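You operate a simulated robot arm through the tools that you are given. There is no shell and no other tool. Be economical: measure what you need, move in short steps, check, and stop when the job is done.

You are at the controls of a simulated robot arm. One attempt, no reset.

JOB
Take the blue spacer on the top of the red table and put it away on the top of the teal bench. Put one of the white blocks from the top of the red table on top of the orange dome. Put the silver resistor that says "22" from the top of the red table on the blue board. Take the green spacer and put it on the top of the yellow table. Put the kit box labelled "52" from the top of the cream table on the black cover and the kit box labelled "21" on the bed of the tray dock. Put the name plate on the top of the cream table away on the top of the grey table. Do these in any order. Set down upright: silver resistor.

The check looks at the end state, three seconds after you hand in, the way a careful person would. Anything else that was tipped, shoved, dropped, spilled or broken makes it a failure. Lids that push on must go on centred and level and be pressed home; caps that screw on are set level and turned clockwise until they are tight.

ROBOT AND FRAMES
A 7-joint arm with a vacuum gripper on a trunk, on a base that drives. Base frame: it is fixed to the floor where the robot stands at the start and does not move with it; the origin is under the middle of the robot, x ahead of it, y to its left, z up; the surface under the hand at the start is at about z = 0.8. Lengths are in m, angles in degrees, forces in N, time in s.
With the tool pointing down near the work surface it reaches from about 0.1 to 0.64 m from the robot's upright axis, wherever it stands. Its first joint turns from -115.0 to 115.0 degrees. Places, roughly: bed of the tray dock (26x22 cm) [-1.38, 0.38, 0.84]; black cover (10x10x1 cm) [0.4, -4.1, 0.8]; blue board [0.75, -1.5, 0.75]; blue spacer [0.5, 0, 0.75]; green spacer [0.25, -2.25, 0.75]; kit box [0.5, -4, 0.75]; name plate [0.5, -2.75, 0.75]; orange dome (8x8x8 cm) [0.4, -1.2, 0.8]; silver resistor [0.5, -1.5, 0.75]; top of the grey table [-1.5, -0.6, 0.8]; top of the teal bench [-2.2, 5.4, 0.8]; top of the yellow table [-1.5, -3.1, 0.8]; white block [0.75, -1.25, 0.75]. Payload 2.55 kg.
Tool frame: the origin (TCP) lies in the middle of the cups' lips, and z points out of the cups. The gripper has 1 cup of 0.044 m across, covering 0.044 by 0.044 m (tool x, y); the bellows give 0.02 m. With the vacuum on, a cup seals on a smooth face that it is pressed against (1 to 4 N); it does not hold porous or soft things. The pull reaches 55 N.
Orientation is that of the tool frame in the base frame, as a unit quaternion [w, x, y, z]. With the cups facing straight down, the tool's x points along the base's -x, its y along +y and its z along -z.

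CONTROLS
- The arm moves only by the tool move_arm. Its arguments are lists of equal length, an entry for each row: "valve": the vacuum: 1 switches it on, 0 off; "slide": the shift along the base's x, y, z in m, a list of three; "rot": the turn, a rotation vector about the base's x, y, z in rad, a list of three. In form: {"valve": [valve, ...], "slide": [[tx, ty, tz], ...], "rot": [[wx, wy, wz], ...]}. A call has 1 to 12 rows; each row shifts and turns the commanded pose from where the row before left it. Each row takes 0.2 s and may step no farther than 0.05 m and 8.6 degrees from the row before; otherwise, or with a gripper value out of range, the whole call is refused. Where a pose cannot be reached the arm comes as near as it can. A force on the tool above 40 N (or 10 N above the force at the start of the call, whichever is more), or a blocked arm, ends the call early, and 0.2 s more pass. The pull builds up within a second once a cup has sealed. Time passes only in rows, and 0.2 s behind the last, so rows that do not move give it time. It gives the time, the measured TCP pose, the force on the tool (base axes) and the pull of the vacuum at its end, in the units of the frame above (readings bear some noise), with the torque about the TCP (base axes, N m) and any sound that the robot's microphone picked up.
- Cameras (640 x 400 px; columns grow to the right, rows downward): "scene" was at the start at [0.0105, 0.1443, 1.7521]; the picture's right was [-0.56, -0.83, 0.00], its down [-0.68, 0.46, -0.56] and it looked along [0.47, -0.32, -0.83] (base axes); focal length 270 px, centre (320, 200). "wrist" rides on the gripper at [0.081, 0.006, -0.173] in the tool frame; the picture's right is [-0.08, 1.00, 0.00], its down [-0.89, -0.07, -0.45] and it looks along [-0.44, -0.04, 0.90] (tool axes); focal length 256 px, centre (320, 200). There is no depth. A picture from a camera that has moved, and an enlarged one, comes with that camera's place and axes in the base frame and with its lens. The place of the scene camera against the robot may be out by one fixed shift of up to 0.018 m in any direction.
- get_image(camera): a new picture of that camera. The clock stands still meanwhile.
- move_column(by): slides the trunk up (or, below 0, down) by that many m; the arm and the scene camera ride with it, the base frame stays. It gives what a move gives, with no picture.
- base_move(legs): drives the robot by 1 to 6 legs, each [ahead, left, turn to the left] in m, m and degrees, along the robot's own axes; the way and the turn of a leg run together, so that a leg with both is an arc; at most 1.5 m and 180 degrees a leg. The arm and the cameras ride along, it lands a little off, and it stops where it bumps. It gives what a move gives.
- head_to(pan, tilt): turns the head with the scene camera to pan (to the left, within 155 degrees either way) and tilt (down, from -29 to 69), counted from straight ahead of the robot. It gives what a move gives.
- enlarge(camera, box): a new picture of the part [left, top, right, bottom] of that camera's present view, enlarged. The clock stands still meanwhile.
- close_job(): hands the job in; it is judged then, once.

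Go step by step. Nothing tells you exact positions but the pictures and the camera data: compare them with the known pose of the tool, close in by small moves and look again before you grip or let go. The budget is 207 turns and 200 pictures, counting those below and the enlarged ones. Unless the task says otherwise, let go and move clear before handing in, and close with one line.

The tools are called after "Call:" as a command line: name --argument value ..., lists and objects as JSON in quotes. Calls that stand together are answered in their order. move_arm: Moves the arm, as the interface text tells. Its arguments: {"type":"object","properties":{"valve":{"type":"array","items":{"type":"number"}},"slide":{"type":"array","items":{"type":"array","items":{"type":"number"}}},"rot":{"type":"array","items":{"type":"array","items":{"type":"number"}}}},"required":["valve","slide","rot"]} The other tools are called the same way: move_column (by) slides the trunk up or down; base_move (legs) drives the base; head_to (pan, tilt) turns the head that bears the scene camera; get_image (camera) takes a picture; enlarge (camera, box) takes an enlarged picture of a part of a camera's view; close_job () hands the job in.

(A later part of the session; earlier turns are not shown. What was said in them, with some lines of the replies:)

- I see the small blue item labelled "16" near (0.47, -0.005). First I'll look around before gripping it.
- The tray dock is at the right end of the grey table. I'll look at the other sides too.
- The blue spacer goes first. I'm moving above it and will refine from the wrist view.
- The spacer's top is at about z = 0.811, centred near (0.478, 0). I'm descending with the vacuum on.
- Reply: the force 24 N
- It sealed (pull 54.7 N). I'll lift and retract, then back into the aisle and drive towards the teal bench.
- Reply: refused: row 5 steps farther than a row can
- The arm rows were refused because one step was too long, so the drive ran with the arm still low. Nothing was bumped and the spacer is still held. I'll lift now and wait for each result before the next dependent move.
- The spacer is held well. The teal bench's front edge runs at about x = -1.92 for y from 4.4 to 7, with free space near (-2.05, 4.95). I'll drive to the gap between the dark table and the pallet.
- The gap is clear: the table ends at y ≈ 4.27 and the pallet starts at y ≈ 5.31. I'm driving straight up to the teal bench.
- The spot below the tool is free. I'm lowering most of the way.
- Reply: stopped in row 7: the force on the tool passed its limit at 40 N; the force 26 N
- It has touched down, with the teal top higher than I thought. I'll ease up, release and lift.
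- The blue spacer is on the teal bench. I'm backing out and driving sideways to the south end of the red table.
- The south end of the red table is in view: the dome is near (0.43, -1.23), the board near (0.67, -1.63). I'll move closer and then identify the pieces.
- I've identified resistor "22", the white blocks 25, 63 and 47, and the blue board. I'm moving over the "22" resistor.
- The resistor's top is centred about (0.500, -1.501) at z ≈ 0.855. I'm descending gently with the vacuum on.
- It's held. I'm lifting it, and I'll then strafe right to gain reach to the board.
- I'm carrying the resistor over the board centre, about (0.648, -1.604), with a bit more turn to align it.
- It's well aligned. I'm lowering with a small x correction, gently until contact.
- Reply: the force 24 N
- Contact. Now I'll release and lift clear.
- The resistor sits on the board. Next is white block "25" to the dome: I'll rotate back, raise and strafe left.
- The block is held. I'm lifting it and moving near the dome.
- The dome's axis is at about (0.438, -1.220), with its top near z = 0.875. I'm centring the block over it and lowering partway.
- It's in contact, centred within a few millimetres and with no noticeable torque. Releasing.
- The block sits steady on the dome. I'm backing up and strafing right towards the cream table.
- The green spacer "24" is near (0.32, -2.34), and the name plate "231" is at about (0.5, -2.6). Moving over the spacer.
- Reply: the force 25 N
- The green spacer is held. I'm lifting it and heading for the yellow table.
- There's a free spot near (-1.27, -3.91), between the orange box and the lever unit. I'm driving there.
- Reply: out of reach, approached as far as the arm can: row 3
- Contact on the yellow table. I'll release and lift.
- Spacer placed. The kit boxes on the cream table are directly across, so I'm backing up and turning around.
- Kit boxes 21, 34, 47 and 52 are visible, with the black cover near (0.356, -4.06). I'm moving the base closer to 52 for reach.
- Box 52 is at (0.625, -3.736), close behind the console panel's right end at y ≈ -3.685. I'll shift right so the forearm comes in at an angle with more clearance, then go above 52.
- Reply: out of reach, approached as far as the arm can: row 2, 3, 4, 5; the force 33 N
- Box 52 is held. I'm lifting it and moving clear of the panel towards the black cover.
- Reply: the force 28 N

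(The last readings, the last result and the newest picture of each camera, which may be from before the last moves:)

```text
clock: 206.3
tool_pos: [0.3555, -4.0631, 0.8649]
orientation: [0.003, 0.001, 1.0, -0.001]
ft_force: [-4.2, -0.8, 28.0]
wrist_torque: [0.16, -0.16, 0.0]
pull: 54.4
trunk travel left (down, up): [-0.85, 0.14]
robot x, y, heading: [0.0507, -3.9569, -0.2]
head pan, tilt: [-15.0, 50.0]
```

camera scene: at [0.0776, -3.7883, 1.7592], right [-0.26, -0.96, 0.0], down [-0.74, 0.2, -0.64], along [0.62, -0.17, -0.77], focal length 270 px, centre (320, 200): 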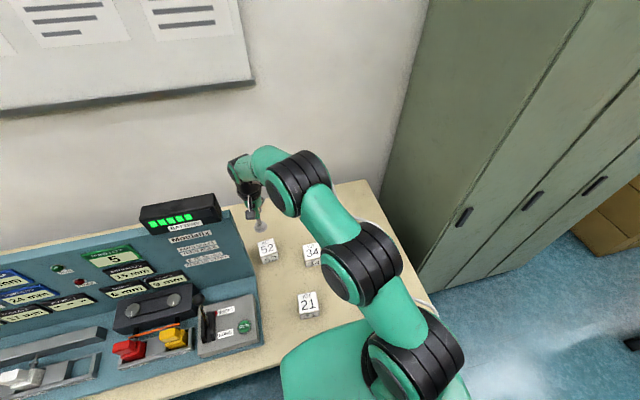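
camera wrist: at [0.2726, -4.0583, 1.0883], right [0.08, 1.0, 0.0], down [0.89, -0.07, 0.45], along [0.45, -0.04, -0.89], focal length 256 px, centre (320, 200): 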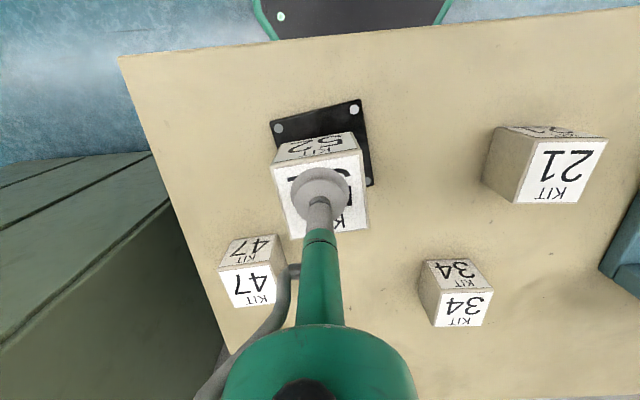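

Contact on the cover. I'll release and lift.

Call:
move_arm --valve '[1, 0, 0, 0, 0, 0, 0, 0, 0, 0]' --slide '[[0, 0, 0.002], [0, 0, 0], [0, 0, 0], [0, 0, 0], [0, 0, 0], [0, 0, 0.008], [0, 0, 0.03], [0, 0, 0.045], [0, 0, 0.045], [0, 0, 0.03]]' --rot '[[0, 0, 0], [0, 0, 0], [0, 0, 0], [0, 0, 0], [0, 0, 0], [0, 0, 0], [0, 0, 0], [0, 0, 0], [0, 0, 0], [0, 0, 0]]'

Call:
get_image --camera "wrist"

```text
clock: 208.5
tool_pos: [0.3574, -4.061, 1.0235]
orientation: [0.002, 0.001, 1.0, -0.001]
ft_force: [-0.1, 0.3, 0.7]
wrist_torque: [-0.02, 0.0, 0.01]
pull: 0.1
trunk travel left (down, up): [-0.85, 0.14]
robot x, y, heading: [0.0486, -3.9586, -0.1]
head pan, tilt: [-15.0, 50.0]
```

```text
135 pictures are left
camera wrist: at [0.2767, -4.0545, 1.1971], right [0.08, 1.0, 0.0], down [0.89, -0.07, 0.45], along [0.45, -0.04, -0.89], focal length 256 px, centre (320, 200)
```

wrist: 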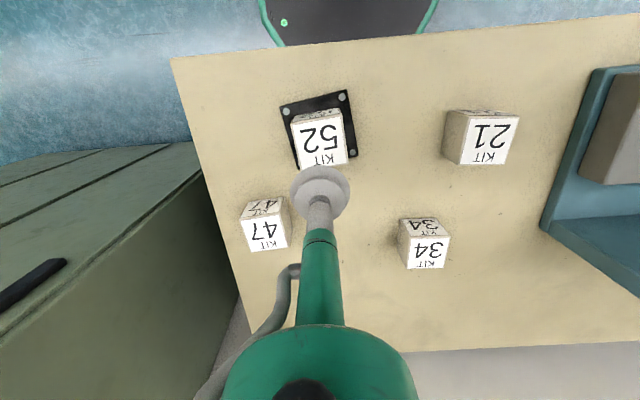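

Box 52 sits on the cover. Next is box 21, near (0.378, -3.839).

Call:
move_arm --valve '[0, 0, 0, 0, 0, 0]' --slide '[[0.004, 0.045, 0], [0.004, 0.045, 0], [0.004, 0.045, 0], [0.004, 0.045, 0], [0.004, 0.042, -0.02], [0, 0, -0.02]]' --rot '[[0, 0, 0], [0, 0, 0], [0, 0, 0], [0, 0, 0], [0, 0, 0], [0, 0, 0]]'

Call:
enlarge --camera "wrist" --box '[240, 80, 400, 200]'

```text
clock: 209.9
tool_pos: [0.3768, -3.8398, 0.9822]
orientation: [0.002, 0.001, 1.0, 0.0]
ft_force: [-0.2, -0.5, -0.3]
wrist_torque: [0.0, -0.02, 0.02]
pull: 0.0
trunk travel left (down, up): [-0.85, 0.14]
robot x, y, heading: [0.0514, -3.9547, -0.4]
head pan, tilt: [-15.0, 50.0]
```

```text
3.33 times, centred on (320, 140) of wrist
camera zoom: at [0.2947, -3.833, 1.1545], right [0.08, 1.0, 0.0], down [0.89, -0.07, 0.45], along [0.45, -0.04, -0.89], focal length 853 px, centre (320, 400)
```

zoom: 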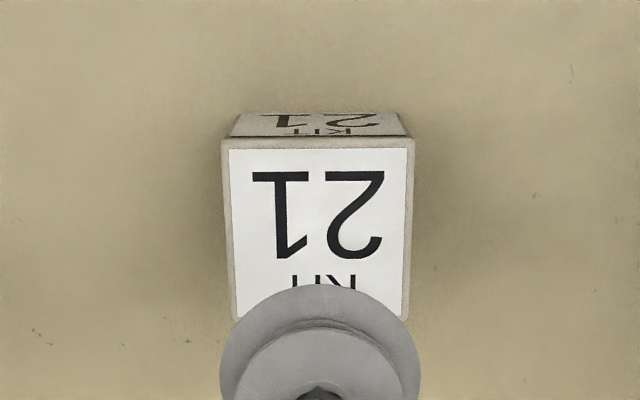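

Call:
move_arm --valve '[0, 0, 1, 1, 1, 1, 1, 1, 1]' --slide '[[0, -0.001, -0.045], [0, 0, -0.045], [0, 0, -0.02], [0, 0, -0.006], [0, 0, -0.005], [0, 0, -0.004], [0, 0, -0.003], [0, 0, 0], [0, 0, 0]]' --rot '[[0, 0, 0], [0, 0, 0], [0, 0, 0], [0, 0, 0], [0, 0, 0], [0, 0, 0], [0, 0, 0], [0, 0, 0], [0, 0, 0]]'

```text
clock: 211.9
tool_pos: [0.3749, -3.843, 0.8569]
orientation: [0.002, 0.002, 1.0, 0.0]
ft_force: [-3.5, -1.0, 24.7]
wrist_torque: [0.1, -0.1, -0.02]
pull: 55.1
trunk travel left (down, up): [-0.85, 0.14]
robot x, y, heading: [0.0512, -3.9557, -0.1]
head pan, tilt: [-15.0, 50.0]
```

Held. I'm lifting it and driving to the tray dock at (-1.38, 0.38).

Call:
move_arm --valve '[1, 1, 1, 1, 1, 1, 1, 1]' --slide '[[0, 0, 0.02], [0, 0, 0.045], [0, 0, 0.045], [0, 0, 0.045], [0, 0, 0.045], [0, 0, 0.045], [0, 0, 0.045], [0, 0, 0.02]]' --rot '[[0, 0, 0], [0, 0, 0], [0, 0, 0], [0, 0, 0], [0, 0, 0], [0, 0, 0], [0, 0, 0], [0, 0, 0]]'

Call:
base_move --legs '[[-0.47, 0, 0], [0, 1.4, 0], [0, 1.4, 0]]'

```text
clock: 213.7
tool_pos: [0.3773, -3.8405, 1.1662]
orientation: [0.001, 0.001, 1.0, -0.001]
ft_force: [-0.6, -0.5, -2.7]
wrist_torque: [0.03, 0.0, -0.02]
pull: 54.8
trunk travel left (down, up): [-0.85, 0.14]
robot x, y, heading: [0.0474, -3.9556, -0.1]
head pan, tilt: [-15.0, 50.0]
```

```text
clock: 229.8
tool_pos: [-0.0986, -1.0225, 1.1667]
orientation: [0.0, 0.002, 1.0, -0.001]
ft_force: [0.6, -0.6, -2.8]
wrist_torque: [0.02, -0.01, 0.0]
pull: 54.9
trunk travel left (down, up): [-0.85, 0.14]
robot x, y, heading: [-0.4264, -1.1341, -0.1]
head pan, tilt: [-15.0, 50.0]
```

Call:
base_move --legs '[[0, 1.4, 0], [0, 0.1, 0], [0, 0, 180]]'

Call:
head_to --pan 0 --tilt 45

Call:
get_image --camera "scene"

```text
clock: 245.0
tool_pos: [-0.7189, 0.2633, 1.1667]
orientation: [-0.002, 1.0, -0.013, -0.001]
ft_force: [-0.9, -1.3, -3.0]
wrist_torque: [0.03, -0.03, 0.01]
pull: 55.2
trunk travel left (down, up): [-0.85, 0.14]
robot x, y, heading: [-0.3875, 0.3676, 178.5]
head pan, tilt: [-15.0, 50.0]
```

```text
clock: 245.7
tool_pos: [-0.7197, 0.263, 1.1666]
orientation: [-0.001, 1.0, -0.012, -0.001]
ft_force: [-0.6, -0.1, -3.4]
wrist_torque: [0.02, -0.04, -0.01]
pull: 55.3
trunk travel left (down, up): [-0.85, 0.14]
robot x, y, heading: [-0.3898, 0.367, 178.7]
head pan, tilt: [0.0, 45.0]
```

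```text
133 pictures are left
camera scene: at [-0.4035, 0.1999, 1.7662], right [0.02, 1.0, 0.0], down [0.71, -0.02, -0.71], along [-0.71, 0.02, -0.71], focal length 270 px, centre (320, 200)
```

scene: 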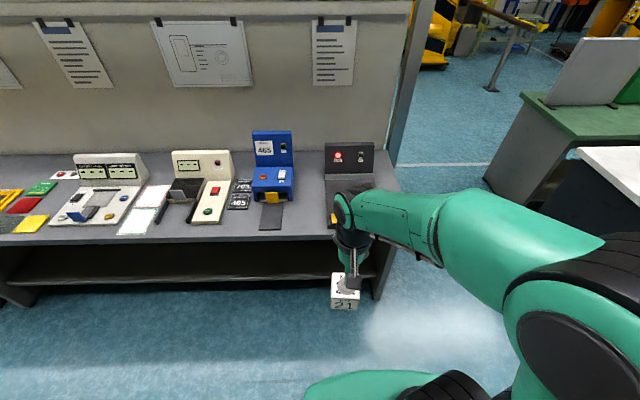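

Call:
base_move --legs '[[0, -0.1, 1.4], [0.42, 0, 0]]'

Call:
get_image --camera "wrist"

Call:
get_image --camera "scene"

```text
clock: 249.1
tool_pos: [-1.143, 0.3578, 1.1663]
orientation: [-0.002, 1.0, -0.004, -0.001]
ft_force: [-0.2, 0.8, -3.6]
wrist_torque: [-0.01, 0.0, -0.02]
pull: 54.8
trunk travel left (down, up): [-0.85, 0.14]
robot x, y, heading: [-0.8158, 0.4677, 179.8]
head pan, tilt: [0.0, 45.0]
```

```text
132 pictures are left
camera wrist: at [-1.0624, 0.3502, 1.3388], right [-0.09, -1.0, 0.0], down [-0.89, 0.08, 0.45], along [-0.45, 0.04, -0.89], focal length 256 px, centre (320, 200)
```

wrist: 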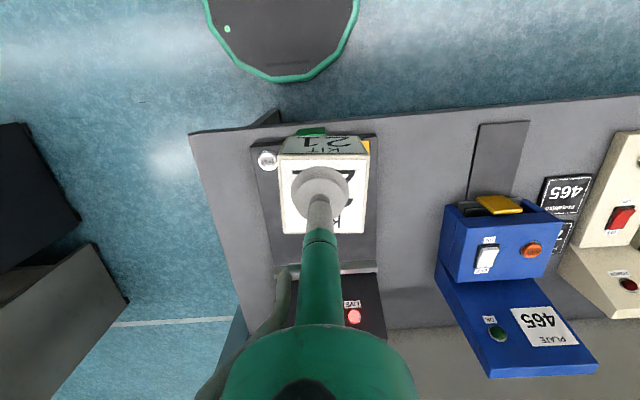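

```text
131 pictures are left
camera scene: at [-0.8269, 0.2997, 1.7663], right [0.01, 1.0, 0.0], down [0.71, 0.0, -0.71], along [-0.71, 0.01, -0.71], focal length 270 px, centre (320, 200)
```

scene: 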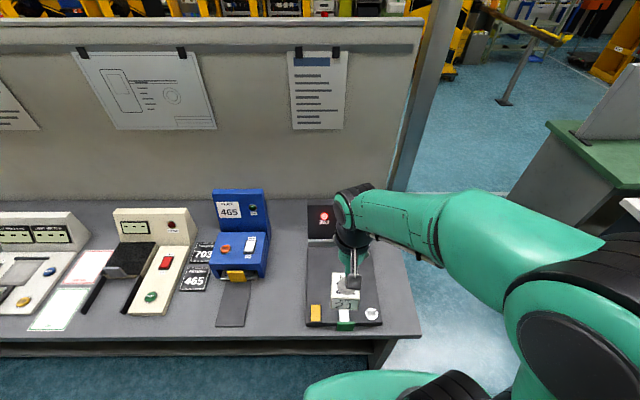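

Call:
enlarge --camera "scene" --box '[280, 190, 420, 340]'

Call:
enlarge --camera "wrist" --box '[230, 110, 410, 340]'

```text
2.67 times, centred on (350, 265) of scene
camera zoom: at [-0.8269, 0.2997, 1.7663], right [0.01, 1.0, 0.0], down [0.71, 0.0, -0.71], along [-0.71, 0.01, -0.71], focal length 721 px, centre (240, 27)
```

zoom: 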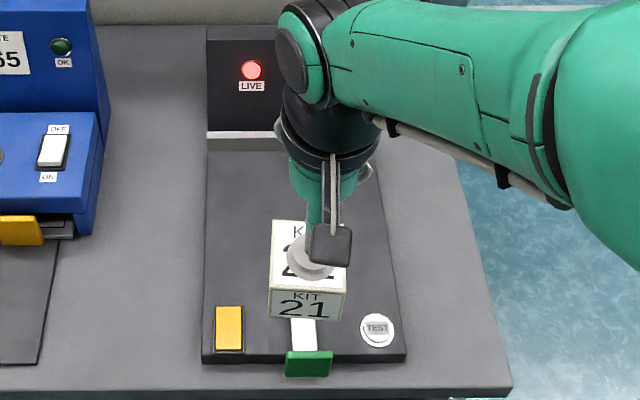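

```text
1.74 times, centred on (320, 225) of wrist
camera zoom: at [-1.0624, 0.3502, 1.3388], right [-0.09, -1.0, 0.0], down [-0.89, 0.08, 0.45], along [-0.45, 0.04, -0.89], focal length 445 px, centre (320, 156)
```

zoom: 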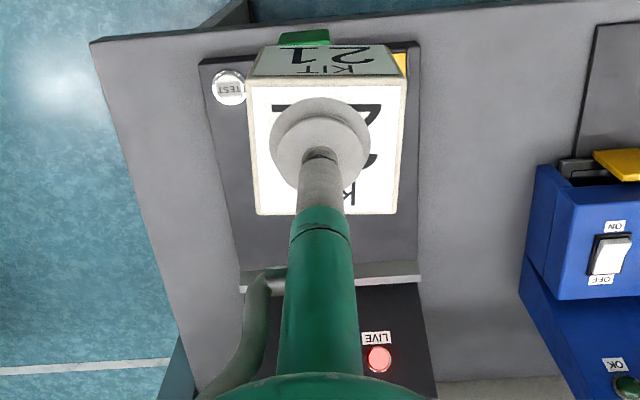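

The bed is clear behind the front buttons. I'm moving over its centre.

Call:
move_arm --valve '[1, 1, 1, 1, 1, 1, 1, 1, 1]' --slide '[[0, 0, -0.045], [0, 0, -0.045], [-0.044, 0.003, -0.01], [-0.044, 0.003, -0.01], [-0.044, 0.003, -0.01], [-0.044, 0.003, -0.01], [-0.046, 0, -0.01], [0, 0, -0.03], [0, 0, -0.03]]' --rot '[[0, 0, 0], [0, 0, 0], [0, 0, 0], [0, 0, 0], [0, 0, 0], [0, 0, 0], [0, 0, 0], [0, 0, 0], [0, 0, 0]]'

Call:
get_image --camera "wrist"

Call:
enlarge --camera "scene" --box '[280, 190, 420, 340]'

```text
clock: 251.1
tool_pos: [-1.368, 0.37, 0.9668]
orientation: [-0.001, 1.0, -0.003, -0.001]
ft_force: [-0.1, -0.4, -3.2]
wrist_torque: [0.02, -0.04, 0.02]
pull: 54.9
trunk travel left (down, up): [-0.85, 0.14]
robot x, y, heading: [-0.8149, 0.4683, 179.4]
head pan, tilt: [0.0, 45.0]
```

```text
128 pictures are left
camera wrist: at [-1.2866, 0.3617, 1.1395], right [-0.09, -1.0, 0.0], down [-0.89, 0.08, 0.45], along [-0.44, 0.04, -0.89], focal length 256 px, centre (320, 200)
```

wrist: 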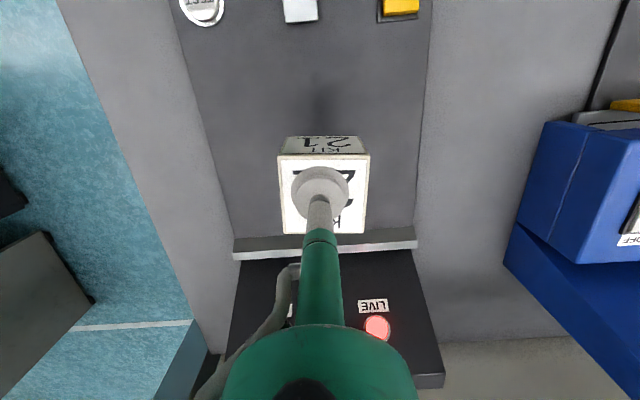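

```text
2.67 times, centred on (350, 265) of scene
camera zoom: at [-0.8285, 0.2995, 1.7662], right [0.01, 1.0, 0.0], down [0.71, 0.0, -0.71], along [-0.71, 0.01, -0.71], focal length 721 px, centre (240, 27)
```

zoom: 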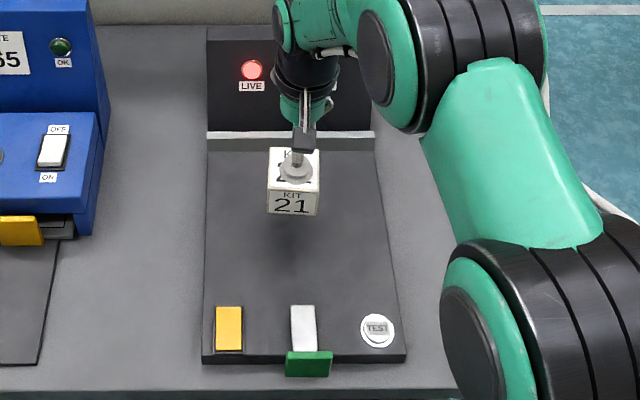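

Call:
move_arm --valve '[1, 1, 1, 1, 1, 1]' --slide '[[0, 0, -0.02], [0, 0, -0.015], [0, 0, -0.008], [0, 0, -0.006], [0, 0, -0.005], [0, 0, 0]]' --rot '[[0, 0, 0], [0, 0, 0], [0, 0, 0], [0, 0, 0], [0, 0, 0], [0, 0, 0]]'

```text
clock: 252.5
tool_pos: [-1.3647, 0.3702, 0.9115]
orientation: [-0.001, 1.0, -0.003, -0.001]
ft_force: [-0.2, 0.1, -3.5]
wrist_torque: [0.01, -0.01, -0.04]
pull: 54.8
trunk travel left (down, up): [-0.85, 0.14]
robot x, y, heading: [-0.8143, 0.4697, 179.7]
head pan, tilt: [0.0, 45.0]
```

Call:
move_arm --valve '[1, 1, 1, 1, 1]' --slide '[[0, 0, -0.004], [0, 0, -0.004], [0, 0, -0.003], [0, 0, -0.003], [0, 0, 0]]' --rot '[[0, 0, 0], [0, 0, 0], [0, 0, 0], [0, 0, 0], [0, 0, 0]]'

```text
clock: 253.7
tool_pos: [-1.3647, 0.3692, 0.8989]
orientation: [-0.001, 1.0, -0.003, -0.001]
ft_force: [-0.2, -0.3, -2.3]
wrist_torque: [0.01, -0.03, -0.01]
pull: 55.2
trunk travel left (down, up): [-0.85, 0.14]
robot x, y, heading: [-0.8129, 0.472, 179.6]
head pan, tilt: [0.0, 45.0]
```

Call:
move_arm --valve '[1, 1, 1, 1, 1]' --slide '[[0, 0, -0.003], [0, 0, -0.003], [0, 0, -0.002], [0, 0, -0.002], [0, 0, 0]]' --rot '[[0, 0, 0], [0, 0, 0], [0, 0, 0], [0, 0, 0], [0, 0, 0]]'

```text
clock: 254.9
tool_pos: [-1.3649, 0.3692, 0.8909]
orientation: [0.0, 1.0, -0.003, -0.003]
ft_force: [1.4, 1.0, 7.4]
wrist_torque: [-0.16, 0.1, -0.01]
pull: 55.5
trunk travel left (down, up): [-0.85, 0.14]
robot x, y, heading: [-0.815, 0.4712, 179.8]
head pan, tilt: [0.0, 45.0]
```

Contact on the bed. I'll release and lift.

Call:
move_arm --valve '[1, 0, 0, 0, 0, 0, 0, 0, 0, 0, 0, 0]' --slide '[[0, 0, 0], [0, 0, 0], [0, 0, 0], [0, 0, 0], [0, 0, 0], [0, 0, 0.008], [0, 0, 0.03], [0, 0, 0.045], [0, 0, 0.045], [0, 0, 0.04], [0.045, 0, 0.02], [0.045, 0, 0.02]]' --rot '[[0, 0, 0], [0, 0, 0], [0, 0, 0], [0, 0, 0], [0, 0, 0], [0, 0, 0], [0, 0, 0], [0, 0, 0], [0, 0, 0], [0, 0, 0], [0, 0, 0], [0, 0, 0]]'

Call:
enlarge --camera "scene" --box '[280, 190, 420, 340]'

Call:
get_image --camera "wrist"

```text
clock: 257.5
tool_pos: [-1.2723, 0.3701, 1.0957]
orientation: [0.0, 1.0, -0.004, -0.001]
ft_force: [0.1, 0.8, -0.1]
wrist_torque: [-0.03, 0.03, -0.04]
pull: 0.1
trunk travel left (down, up): [-0.85, 0.14]
robot x, y, heading: [-0.8176, 0.4694, 179.6]
head pan, tilt: [0.0, 45.0]
```

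```text
2.67 times, centred on (350, 265) of scene
camera zoom: at [-0.824, 0.3001, 1.7663], right [0.01, 1.0, 0.0], down [0.71, -0.01, -0.71], along [-0.71, 0.0, -0.71], focal length 721 px, centre (240, 27)
```

zoom: 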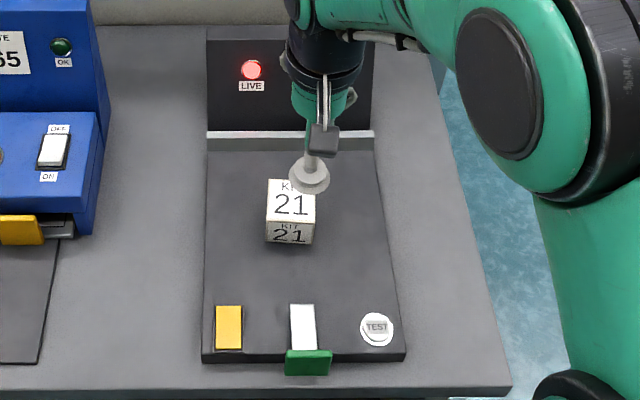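

```text
125 pictures are left
camera wrist: at [-1.1908, 0.3634, 1.2677], right [-0.09, -1.0, 0.0], down [-0.89, 0.08, 0.45], along [-0.45, 0.04, -0.89], focal length 256 px, centre (320, 200)
```

wrist: 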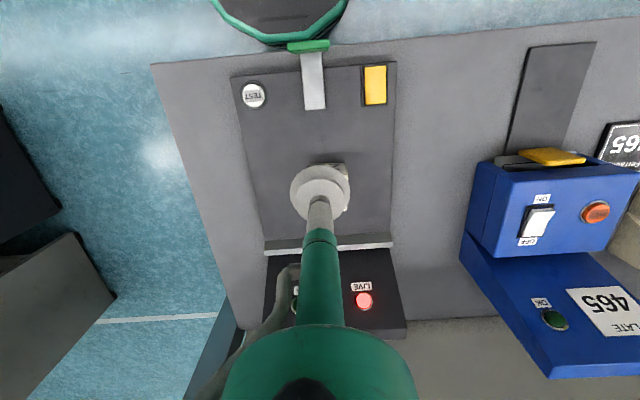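

Box 21 rests on the bed. Now for the name plate: I'm driving back to the cream table.

Call:
base_move --legs '[[-0.4, 0, 0], [0, 0, -180], [0, -1.5, 0], [0, -1.5, 0]]'

Call:
get_image --camera "scene"

```text
clock: 281.7
tool_pos: [-0.12, -2.4786, 1.0946]
orientation: [0.0, 0.013, 1.0, -0.001]
ft_force: [-0.5, -0.1, -1.0]
wrist_torque: [0.0, 0.03, -0.06]
pull: 0.1
trunk travel left (down, up): [-0.85, 0.14]
robot x, y, heading: [-0.5832, -2.568, -1.5]
head pan, tilt: [0.0, 45.0]
```

```text
124 pictures are left
camera scene: at [-0.5448, -2.3847, 1.7663], right [-0.03, -1.0, 0.0], down [-0.71, 0.02, -0.71], along [0.71, -0.02, -0.71], focal length 270 px, centre (320, 200)
```

scene: 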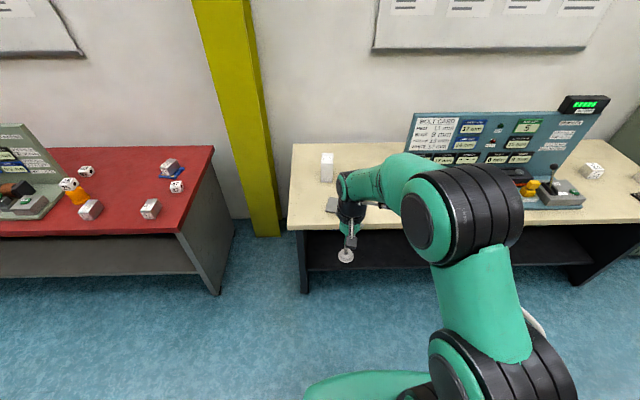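

Call:
base_move --legs '[[0, -0.07, 1.5], [0.57, 0, 0]]'

Call:
get_image --camera "wrist"

```text
clock: 285.6
tool_pos: [0.4478, -2.5362, 1.0947]
orientation: [0.001, 0.0, 1.0, -0.001]
ft_force: [-0.3, 0.3, 0.3]
wrist_torque: [0.01, -0.02, 0.0]
pull: 0.0
trunk travel left (down, up): [-0.85, 0.14]
robot x, y, heading: [-0.0093, -2.6376, -0.2]
head pan, tilt: [0.0, 45.0]
```

```text
123 pictures are left
camera wrist: at [0.3678, -2.5293, 1.2671], right [0.08, 1.0, 0.0], down [0.89, -0.07, 0.45], along [0.45, -0.04, -0.89], focal length 256 px, centre (320, 200)
```

wrist: 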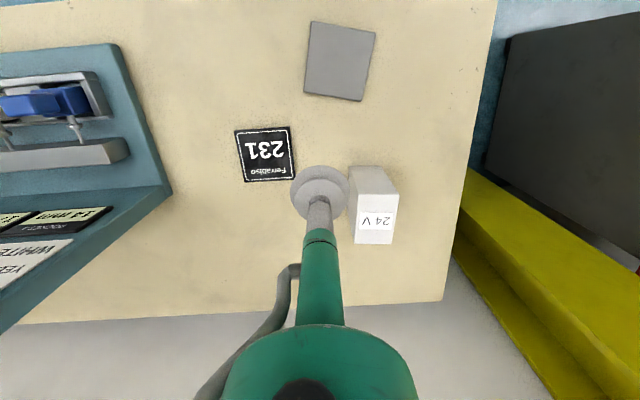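

Call:
move_arm --valve '[0, 0, 0, 0, 0]' --slide '[[0.017, -0.036, 0], [0.017, -0.036, -0.02], [0.017, -0.035, -0.02], [0, 0, -0.045], [0, 0, -0.045]]' --rot '[[0, 0, 0], [0, 0, 0], [0, 0, 0], [0, 0, 0], [0, 0, 0]]'

Call:
enlarge --camera "wrist" --box '[220, 60, 420, 240]'

```text
clock: 286.8
tool_pos: [0.5013, -2.6431, 0.9655]
orientation: [0.001, 0.001, 1.0, -0.001]
ft_force: [0.3, 0.5, -0.3]
wrist_torque: [0.01, 0.06, -0.03]
pull: 0.1
trunk travel left (down, up): [-0.85, 0.14]
robot x, y, heading: [-0.0146, -2.6376, -0.1]
head pan, tilt: [0.0, 45.0]
```

```text
2.22 times, centred on (320, 150) of wrist
camera zoom: at [0.4201, -2.6374, 1.1368], right [0.08, 1.0, 0.0], down [0.89, -0.07, 0.45], along [0.45, -0.04, -0.89], focal length 569 px, centre (320, 311)
```

zoom: 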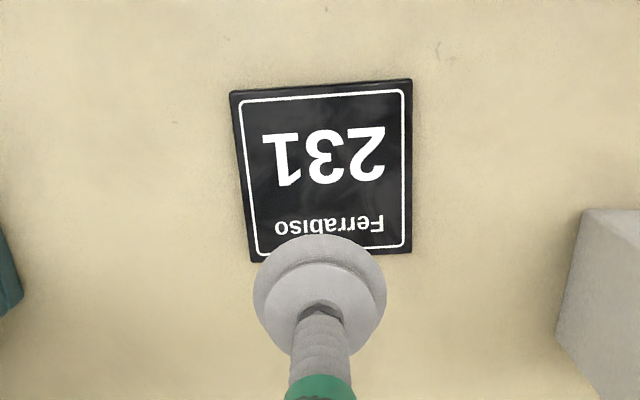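

Call:
move_arm --valve '[0, 0, 0, 1, 1, 1, 1, 1, 1, 1]' --slide '[[-0.002, 0.001, -0.045], [0, 0, -0.045], [0, 0, -0.045], [0, 0, -0.012], [0, 0, -0.005], [0, 0, -0.005], [0, 0, -0.004], [0, 0, -0.003], [0, 0, 0], [0, 0, 0]]' --rot '[[0, 0, 0], [0, 0, 0], [0, 0, 0], [0, 0, 0], [0, 0, 0], [0, 0, 0], [0, 0, 0], [0, 0, 0], [0, 0, 0], [0, 0, 0]]'

```text
clock: 288.6
tool_pos: [0.5026, -2.6417, 0.8059]
orientation: [0.006, 0.0, 1.0, -0.001]
ft_force: [-5.4, 0.4, 21.5]
wrist_torque: [0.06, 0.36, 0.03]
pull: 55.2
trunk travel left (down, up): [-0.85, 0.14]
robot x, y, heading: [-0.0087, -2.6414, 0.1]
head pan, tilt: [0.0, 45.0]
stopped in row 9: the force on the tool passed its limit at 40 N (the readings are from after the stop); the commanded pose is now the measured one
```

Sealed. I'm lifting the plate with a tiny tilt correction, then driving to the grey table.

Call:
move_arm --valve '[1, 1, 1, 1, 1, 1, 1, 1]' --slide '[[0, 0, 0.015], [0, 0, 0.045], [0, 0, 0.045], [0, 0, 0.045], [0, 0, 0.045], [0, 0, 0.045], [-0.02, 0, 0.04], [-0.03, 0, 0.03]]' --rot '[[0, 0.012, 0], [0, 0, 0], [0, 0, 0], [0, 0, 0], [0, 0, 0], [0, 0, 0], [0, 0, 0], [0, 0, 0]]'

Call:
base_move --legs '[[-0.46, 0, 0], [0, 1.4, 0], [0, 1.4, 0], [0, 0, 180]]'

Call:
get_image --camera "scene"

```text
clock: 290.4
tool_pos: [0.4501, -2.6423, 1.1134]
orientation: [-0.002, 0.0, 1.0, 0.0]
ft_force: [0.5, -0.1, -1.3]
wrist_torque: [0.01, -0.02, -0.02]
pull: 54.8
trunk travel left (down, up): [-0.85, 0.14]
robot x, y, heading: [-0.0074, -2.6372, 0.0]
head pan, tilt: [0.0, 45.0]
```

```text
clock: 313.6
tool_pos: [-0.899, 0.1849, 1.1131]
orientation: [-0.001, 1.0, -0.027, 0.001]
ft_force: [-0.4, 0.1, -0.7]
wrist_torque: [0.04, -0.02, 0.02]
pull: 54.6
trunk travel left (down, up): [-0.85, 0.14]
robot x, y, heading: [-0.4363, 0.155, 176.9]
head pan, tilt: [0.0, 45.0]
```

```text
121 pictures are left
camera scene: at [-0.4567, -0.0131, 1.7663], right [0.06, 1.0, 0.0], down [0.71, -0.04, -0.71], along [-0.71, 0.04, -0.71], focal length 270 px, centre (320, 200)
```

scene: 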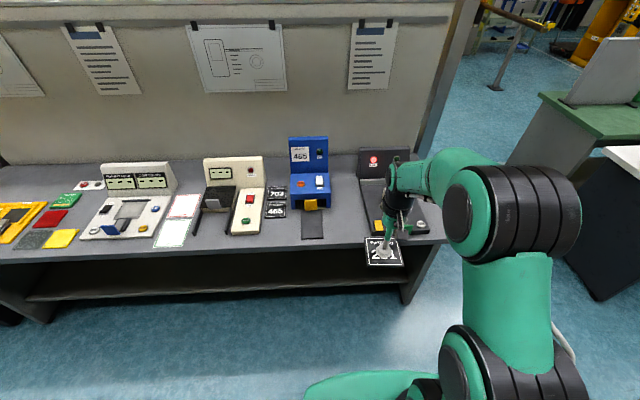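

Call:
base_move --legs '[[0, 0, 3.1], [0.36, 0, 0]]'

Call:
get_image --camera "wrist"

Call:
enlarge --camera "scene" --box '[230, 170, 430, 330]'

```text
clock: 316.4
tool_pos: [-1.2597, 0.1551, 1.1127]
orientation: [-0.001, 1.0, 0.004, 0.002]
ft_force: [0.2, -1.3, -0.9]
wrist_torque: [-0.01, -0.03, 0.0]
pull: 54.7
trunk travel left (down, up): [-0.85, 0.14]
robot x, y, heading: [-0.8005, 0.1501, -179.1]
head pan, tilt: [0.0, 45.0]
```

```text
120 pictures are left
camera wrist: at [-1.1811, 0.1483, 1.2855], right [-0.07, -1.0, 0.0], down [-0.9, 0.06, 0.44], along [-0.44, 0.03, -0.9], focal length 256 px, centre (320, 200)
```

wrist: 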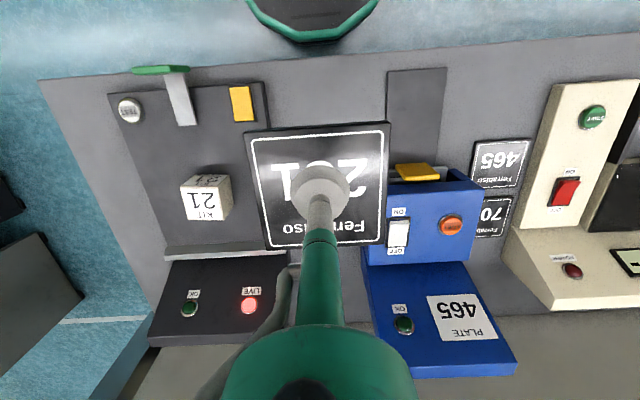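

```text
2.50 times, centred on (330, 250) of scene
camera zoom: at [-0.8072, -0.0163, 1.7663], right [-0.01, 1.0, 0.0], down [0.71, 0.01, -0.71], along [-0.71, -0.01, -0.71], focal length 676 px, centre (295, 75)
```

zoom: 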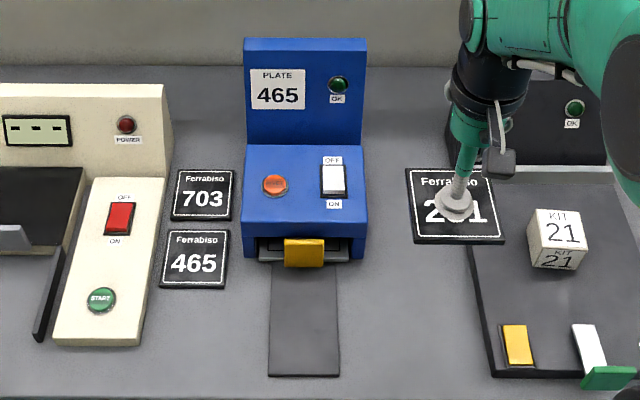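

The gap between the dock and the blue unit is about 0.2 m wide, enough for the plate. I'm lowering to just above it.

Call:
move_arm --valve '[1, 1, 1, 1, 1]' --slide '[[-0.01, -0.006, -0.045], [0, 0, -0.045], [0, 0, -0.045], [0, 0, -0.045], [0, 0, -0.045]]' --rot '[[0, 0, 0], [0, 0, 0], [0, 0, 0], [0, 0, 0], [0, 0, 0]]'

Call:
get_image --camera "wrist"

```text
clock: 317.6
tool_pos: [-1.2728, 0.1485, 0.8878]
orientation: [-0.001, 1.0, 0.004, 0.002]
ft_force: [0.2, -0.4, -0.7]
wrist_torque: [0.03, -0.03, -0.02]
pull: 54.8
trunk travel left (down, up): [-0.85, 0.14]
robot x, y, heading: [-0.7969, 0.1519, -179.3]
head pan, tilt: [0.0, 45.0]
```

```text
118 pictures are left
camera wrist: at [-1.1928, 0.1436, 1.0609], right [-0.07, -1.0, 0.0], down [-0.89, 0.06, 0.44], along [-0.44, 0.03, -0.9], focal length 256 px, centre (320, 200)
```

wrist: 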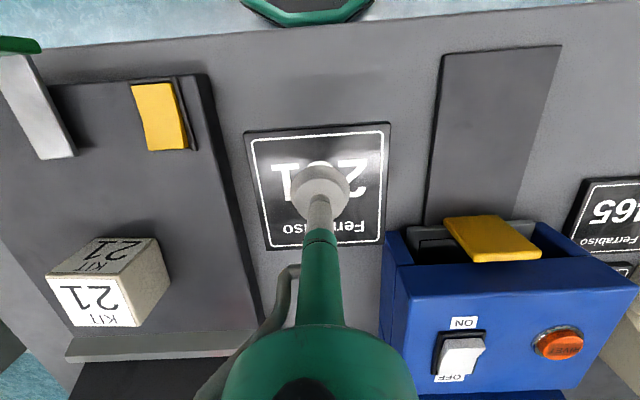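

Call:
move_arm --valve '[1, 1, 1, 1, 1, 1]' --slide '[[0, 0, -0.02], [0, 0, -0.015], [0, 0, -0.007], [0, 0, -0.006], [0, 0, -0.006], [0, 0, 0]]' --rot '[[0, 0, 0], [0, 0, 0], [0, 0, 0], [0, 0, 0], [0, 0, 0], [0, 0, 0]]'

```text
clock: 319.0
tool_pos: [-1.2711, 0.1484, 0.8338]
orientation: [-0.001, 1.0, 0.004, 0.002]
ft_force: [0.5, 0.1, -0.2]
wrist_torque: [-0.02, -0.01, 0.0]
pull: 55.0
trunk travel left (down, up): [-0.85, 0.14]
robot x, y, heading: [-0.7998, 0.1549, -179.5]
head pan, tilt: [0.0, 45.0]
```

Call:
move_arm --valve '[1, 1, 1, 1, 1, 1]' --slide '[[0, 0, -0.006], [0, 0, -0.005], [0, 0, -0.005], [0, 0, -0.004], [0, 0, -0.003], [0, 0, 0]]' --rot '[[0, 0, 0], [0, 0, 0], [0, 0, 0], [0, 0, 0], [0, 0, 0], [0, 0, 0]]'

```text
clock: 320.4
tool_pos: [-1.2712, 0.1478, 0.8123]
orientation: [-0.001, 1.0, 0.004, 0.002]
ft_force: [-0.1, -1.1, -0.2]
wrist_torque: [-0.01, 0.01, 0.02]
pull: 54.6
trunk travel left (down, up): [-0.85, 0.14]
robot x, y, heading: [-0.7987, 0.1552, -179.6]
head pan, tilt: [0.0, 45.0]
```

Call:
move_arm --valve '[1, 1, 1, 1, 1]' --slide '[[0, 0, -0.003], [0, 0, -0.003], [0, 0, -0.002], [0, 0, -0.001], [0, 0, 0]]' --rot '[[0, 0, 0], [0, 0, 0], [0, 0, 0], [0, 0, 0], [0, 0, 0]]'

```text
clock: 321.6
tool_pos: [-1.2711, 0.1476, 0.8045]
orientation: [-0.001, 1.0, 0.005, -0.002]
ft_force: [1.0, 0.7, 31.0]
wrist_torque: [-0.07, 0.27, -0.01]
pull: 54.6
trunk travel left (down, up): [-0.85, 0.14]
robot x, y, heading: [-0.7983, 0.1518, -179.3]
head pan, tilt: [0.0, 45.0]
```

Contact. I'll release and lift clear.

Call:
move_arm --valve '[1, 0, 0, 0, 0, 0, 0, 0, 0, 0, 0]' --slide '[[0, 0, 0.002], [0, 0, 0], [0, 0, 0], [0, 0, 0], [0, 0, 0], [0, 0, 0.008], [0, 0, 0.03], [0, 0, 0.045], [0, 0, 0.045], [0, 0, 0.045], [0, 0, 0.045]]' --rot '[[0, 0, 0], [0, 0, 0], [0, 0, 0], [0, 0, 0], [0, 0, 0], [0, 0, 0], [0, 0, 0], [0, 0, 0], [0, 0, 0], [0, 0, 0], [0, 0, 0]]'

Call:
get_image --camera "wrist"

```text
clock: 324.0
tool_pos: [-1.2692, 0.1496, 1.0227]
orientation: [-0.001, 1.0, 0.004, 0.002]
ft_force: [1.0, -0.3, -0.2]
wrist_torque: [-0.04, 0.03, 0.01]
pull: 0.1
trunk travel left (down, up): [-0.85, 0.14]
robot x, y, heading: [-0.7975, 0.1563, -179.5]
head pan, tilt: [0.0, 45.0]
```

```text
117 pictures are left
camera wrist: at [-1.1897, 0.1448, 1.1954], right [-0.07, -1.0, 0.0], down [-0.9, 0.06, 0.44], along [-0.44, 0.03, -0.9], focal length 256 px, centre (320, 200)
```

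wrist: 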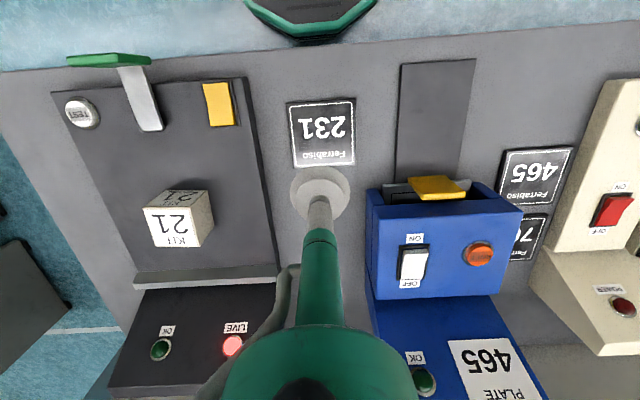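

Everything is in place, including the name plate on the grey table. I'm backing clear and taking one last look at the red table.

Call:
base_move --legs '[[-0.35, 0, 0]]'

Call:
head_to --pan 130 --tilt 30

Call:
get_image --camera "scene"

Call:
head_to --pan 57 --tilt 20

Call:
get_image --camera "scene"

```text
clock: 326.3
tool_pos: [-0.9156, 0.1533, 1.0226]
orientation: [-0.001, 1.0, 0.005, 0.002]
ft_force: [0.9, -0.3, -0.5]
wrist_torque: [-0.01, 0.05, 0.03]
pull: 0.1
trunk travel left (down, up): [-0.85, 0.14]
robot x, y, heading: [-0.445, 0.1607, -179.6]
head pan, tilt: [0.0, 45.0]
```

```text
clock: 328.4
tool_pos: [-0.9156, 0.1525, 1.0216]
orientation: [-0.001, 1.0, 0.005, 0.001]
ft_force: [0.4, 0.4, 0.0]
wrist_torque: [-0.03, 0.03, -0.02]
pull: 0.0
trunk travel left (down, up): [-0.85, 0.14]
robot x, y, heading: [-0.4419, 0.1564, -179.3]
head pan, tilt: [130.0, 30.0]
```

```text
116 pictures are left
camera scene: at [-0.3115, -0.0813, 1.7889], right [-0.76, -0.65, 0.0], down [-0.32, 0.38, -0.87], along [0.56, -0.66, -0.5], focal length 270 px, centre (320, 200)
```

scene: 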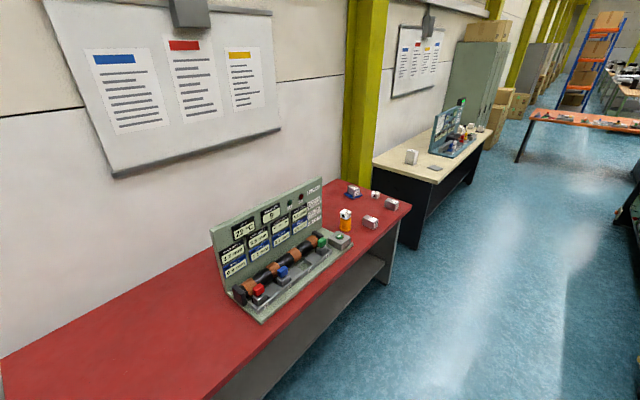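

```text
clock: 329.8
tool_pos: [-0.9162, 0.1529, 1.0208]
orientation: [-0.002, 1.0, 0.005, 0.001]
ft_force: [-0.1, -1.3, 0.0]
wrist_torque: [-0.04, 0.0, 0.03]
pull: 0.1
trunk travel left (down, up): [-0.85, 0.14]
robot x, y, heading: [-0.4409, 0.1566, -179.1]
head pan, tilt: [57.0, 20.0]
```

```text
115 pictures are left
camera scene: at [-0.4201, -0.0911, 1.8049], right [-0.84, 0.54, 0.0], down [0.18, 0.29, -0.94], along [-0.5, -0.79, -0.34], focal length 270 px, centre (320, 200)
```

scene: 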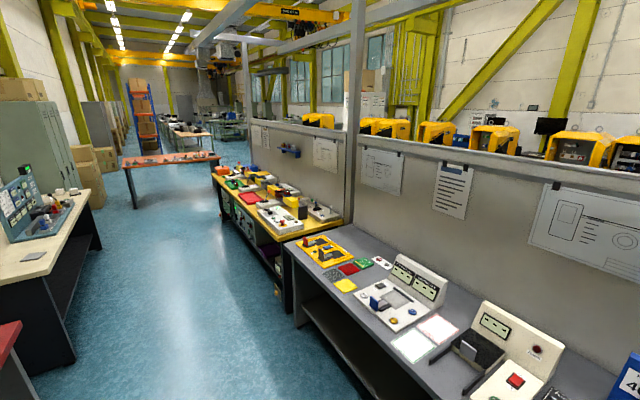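

The block is still on the dome, the resistor is on the board, and nothing else looks disturbed. Handing in.

Call:
close_job

```text
The job is handed in.
```

All seven items are placed as asked, and the job is handed in. I saw nothing tipped or knocked over, though early on I dragged the blue spacer across the red table when a lift command was refused.
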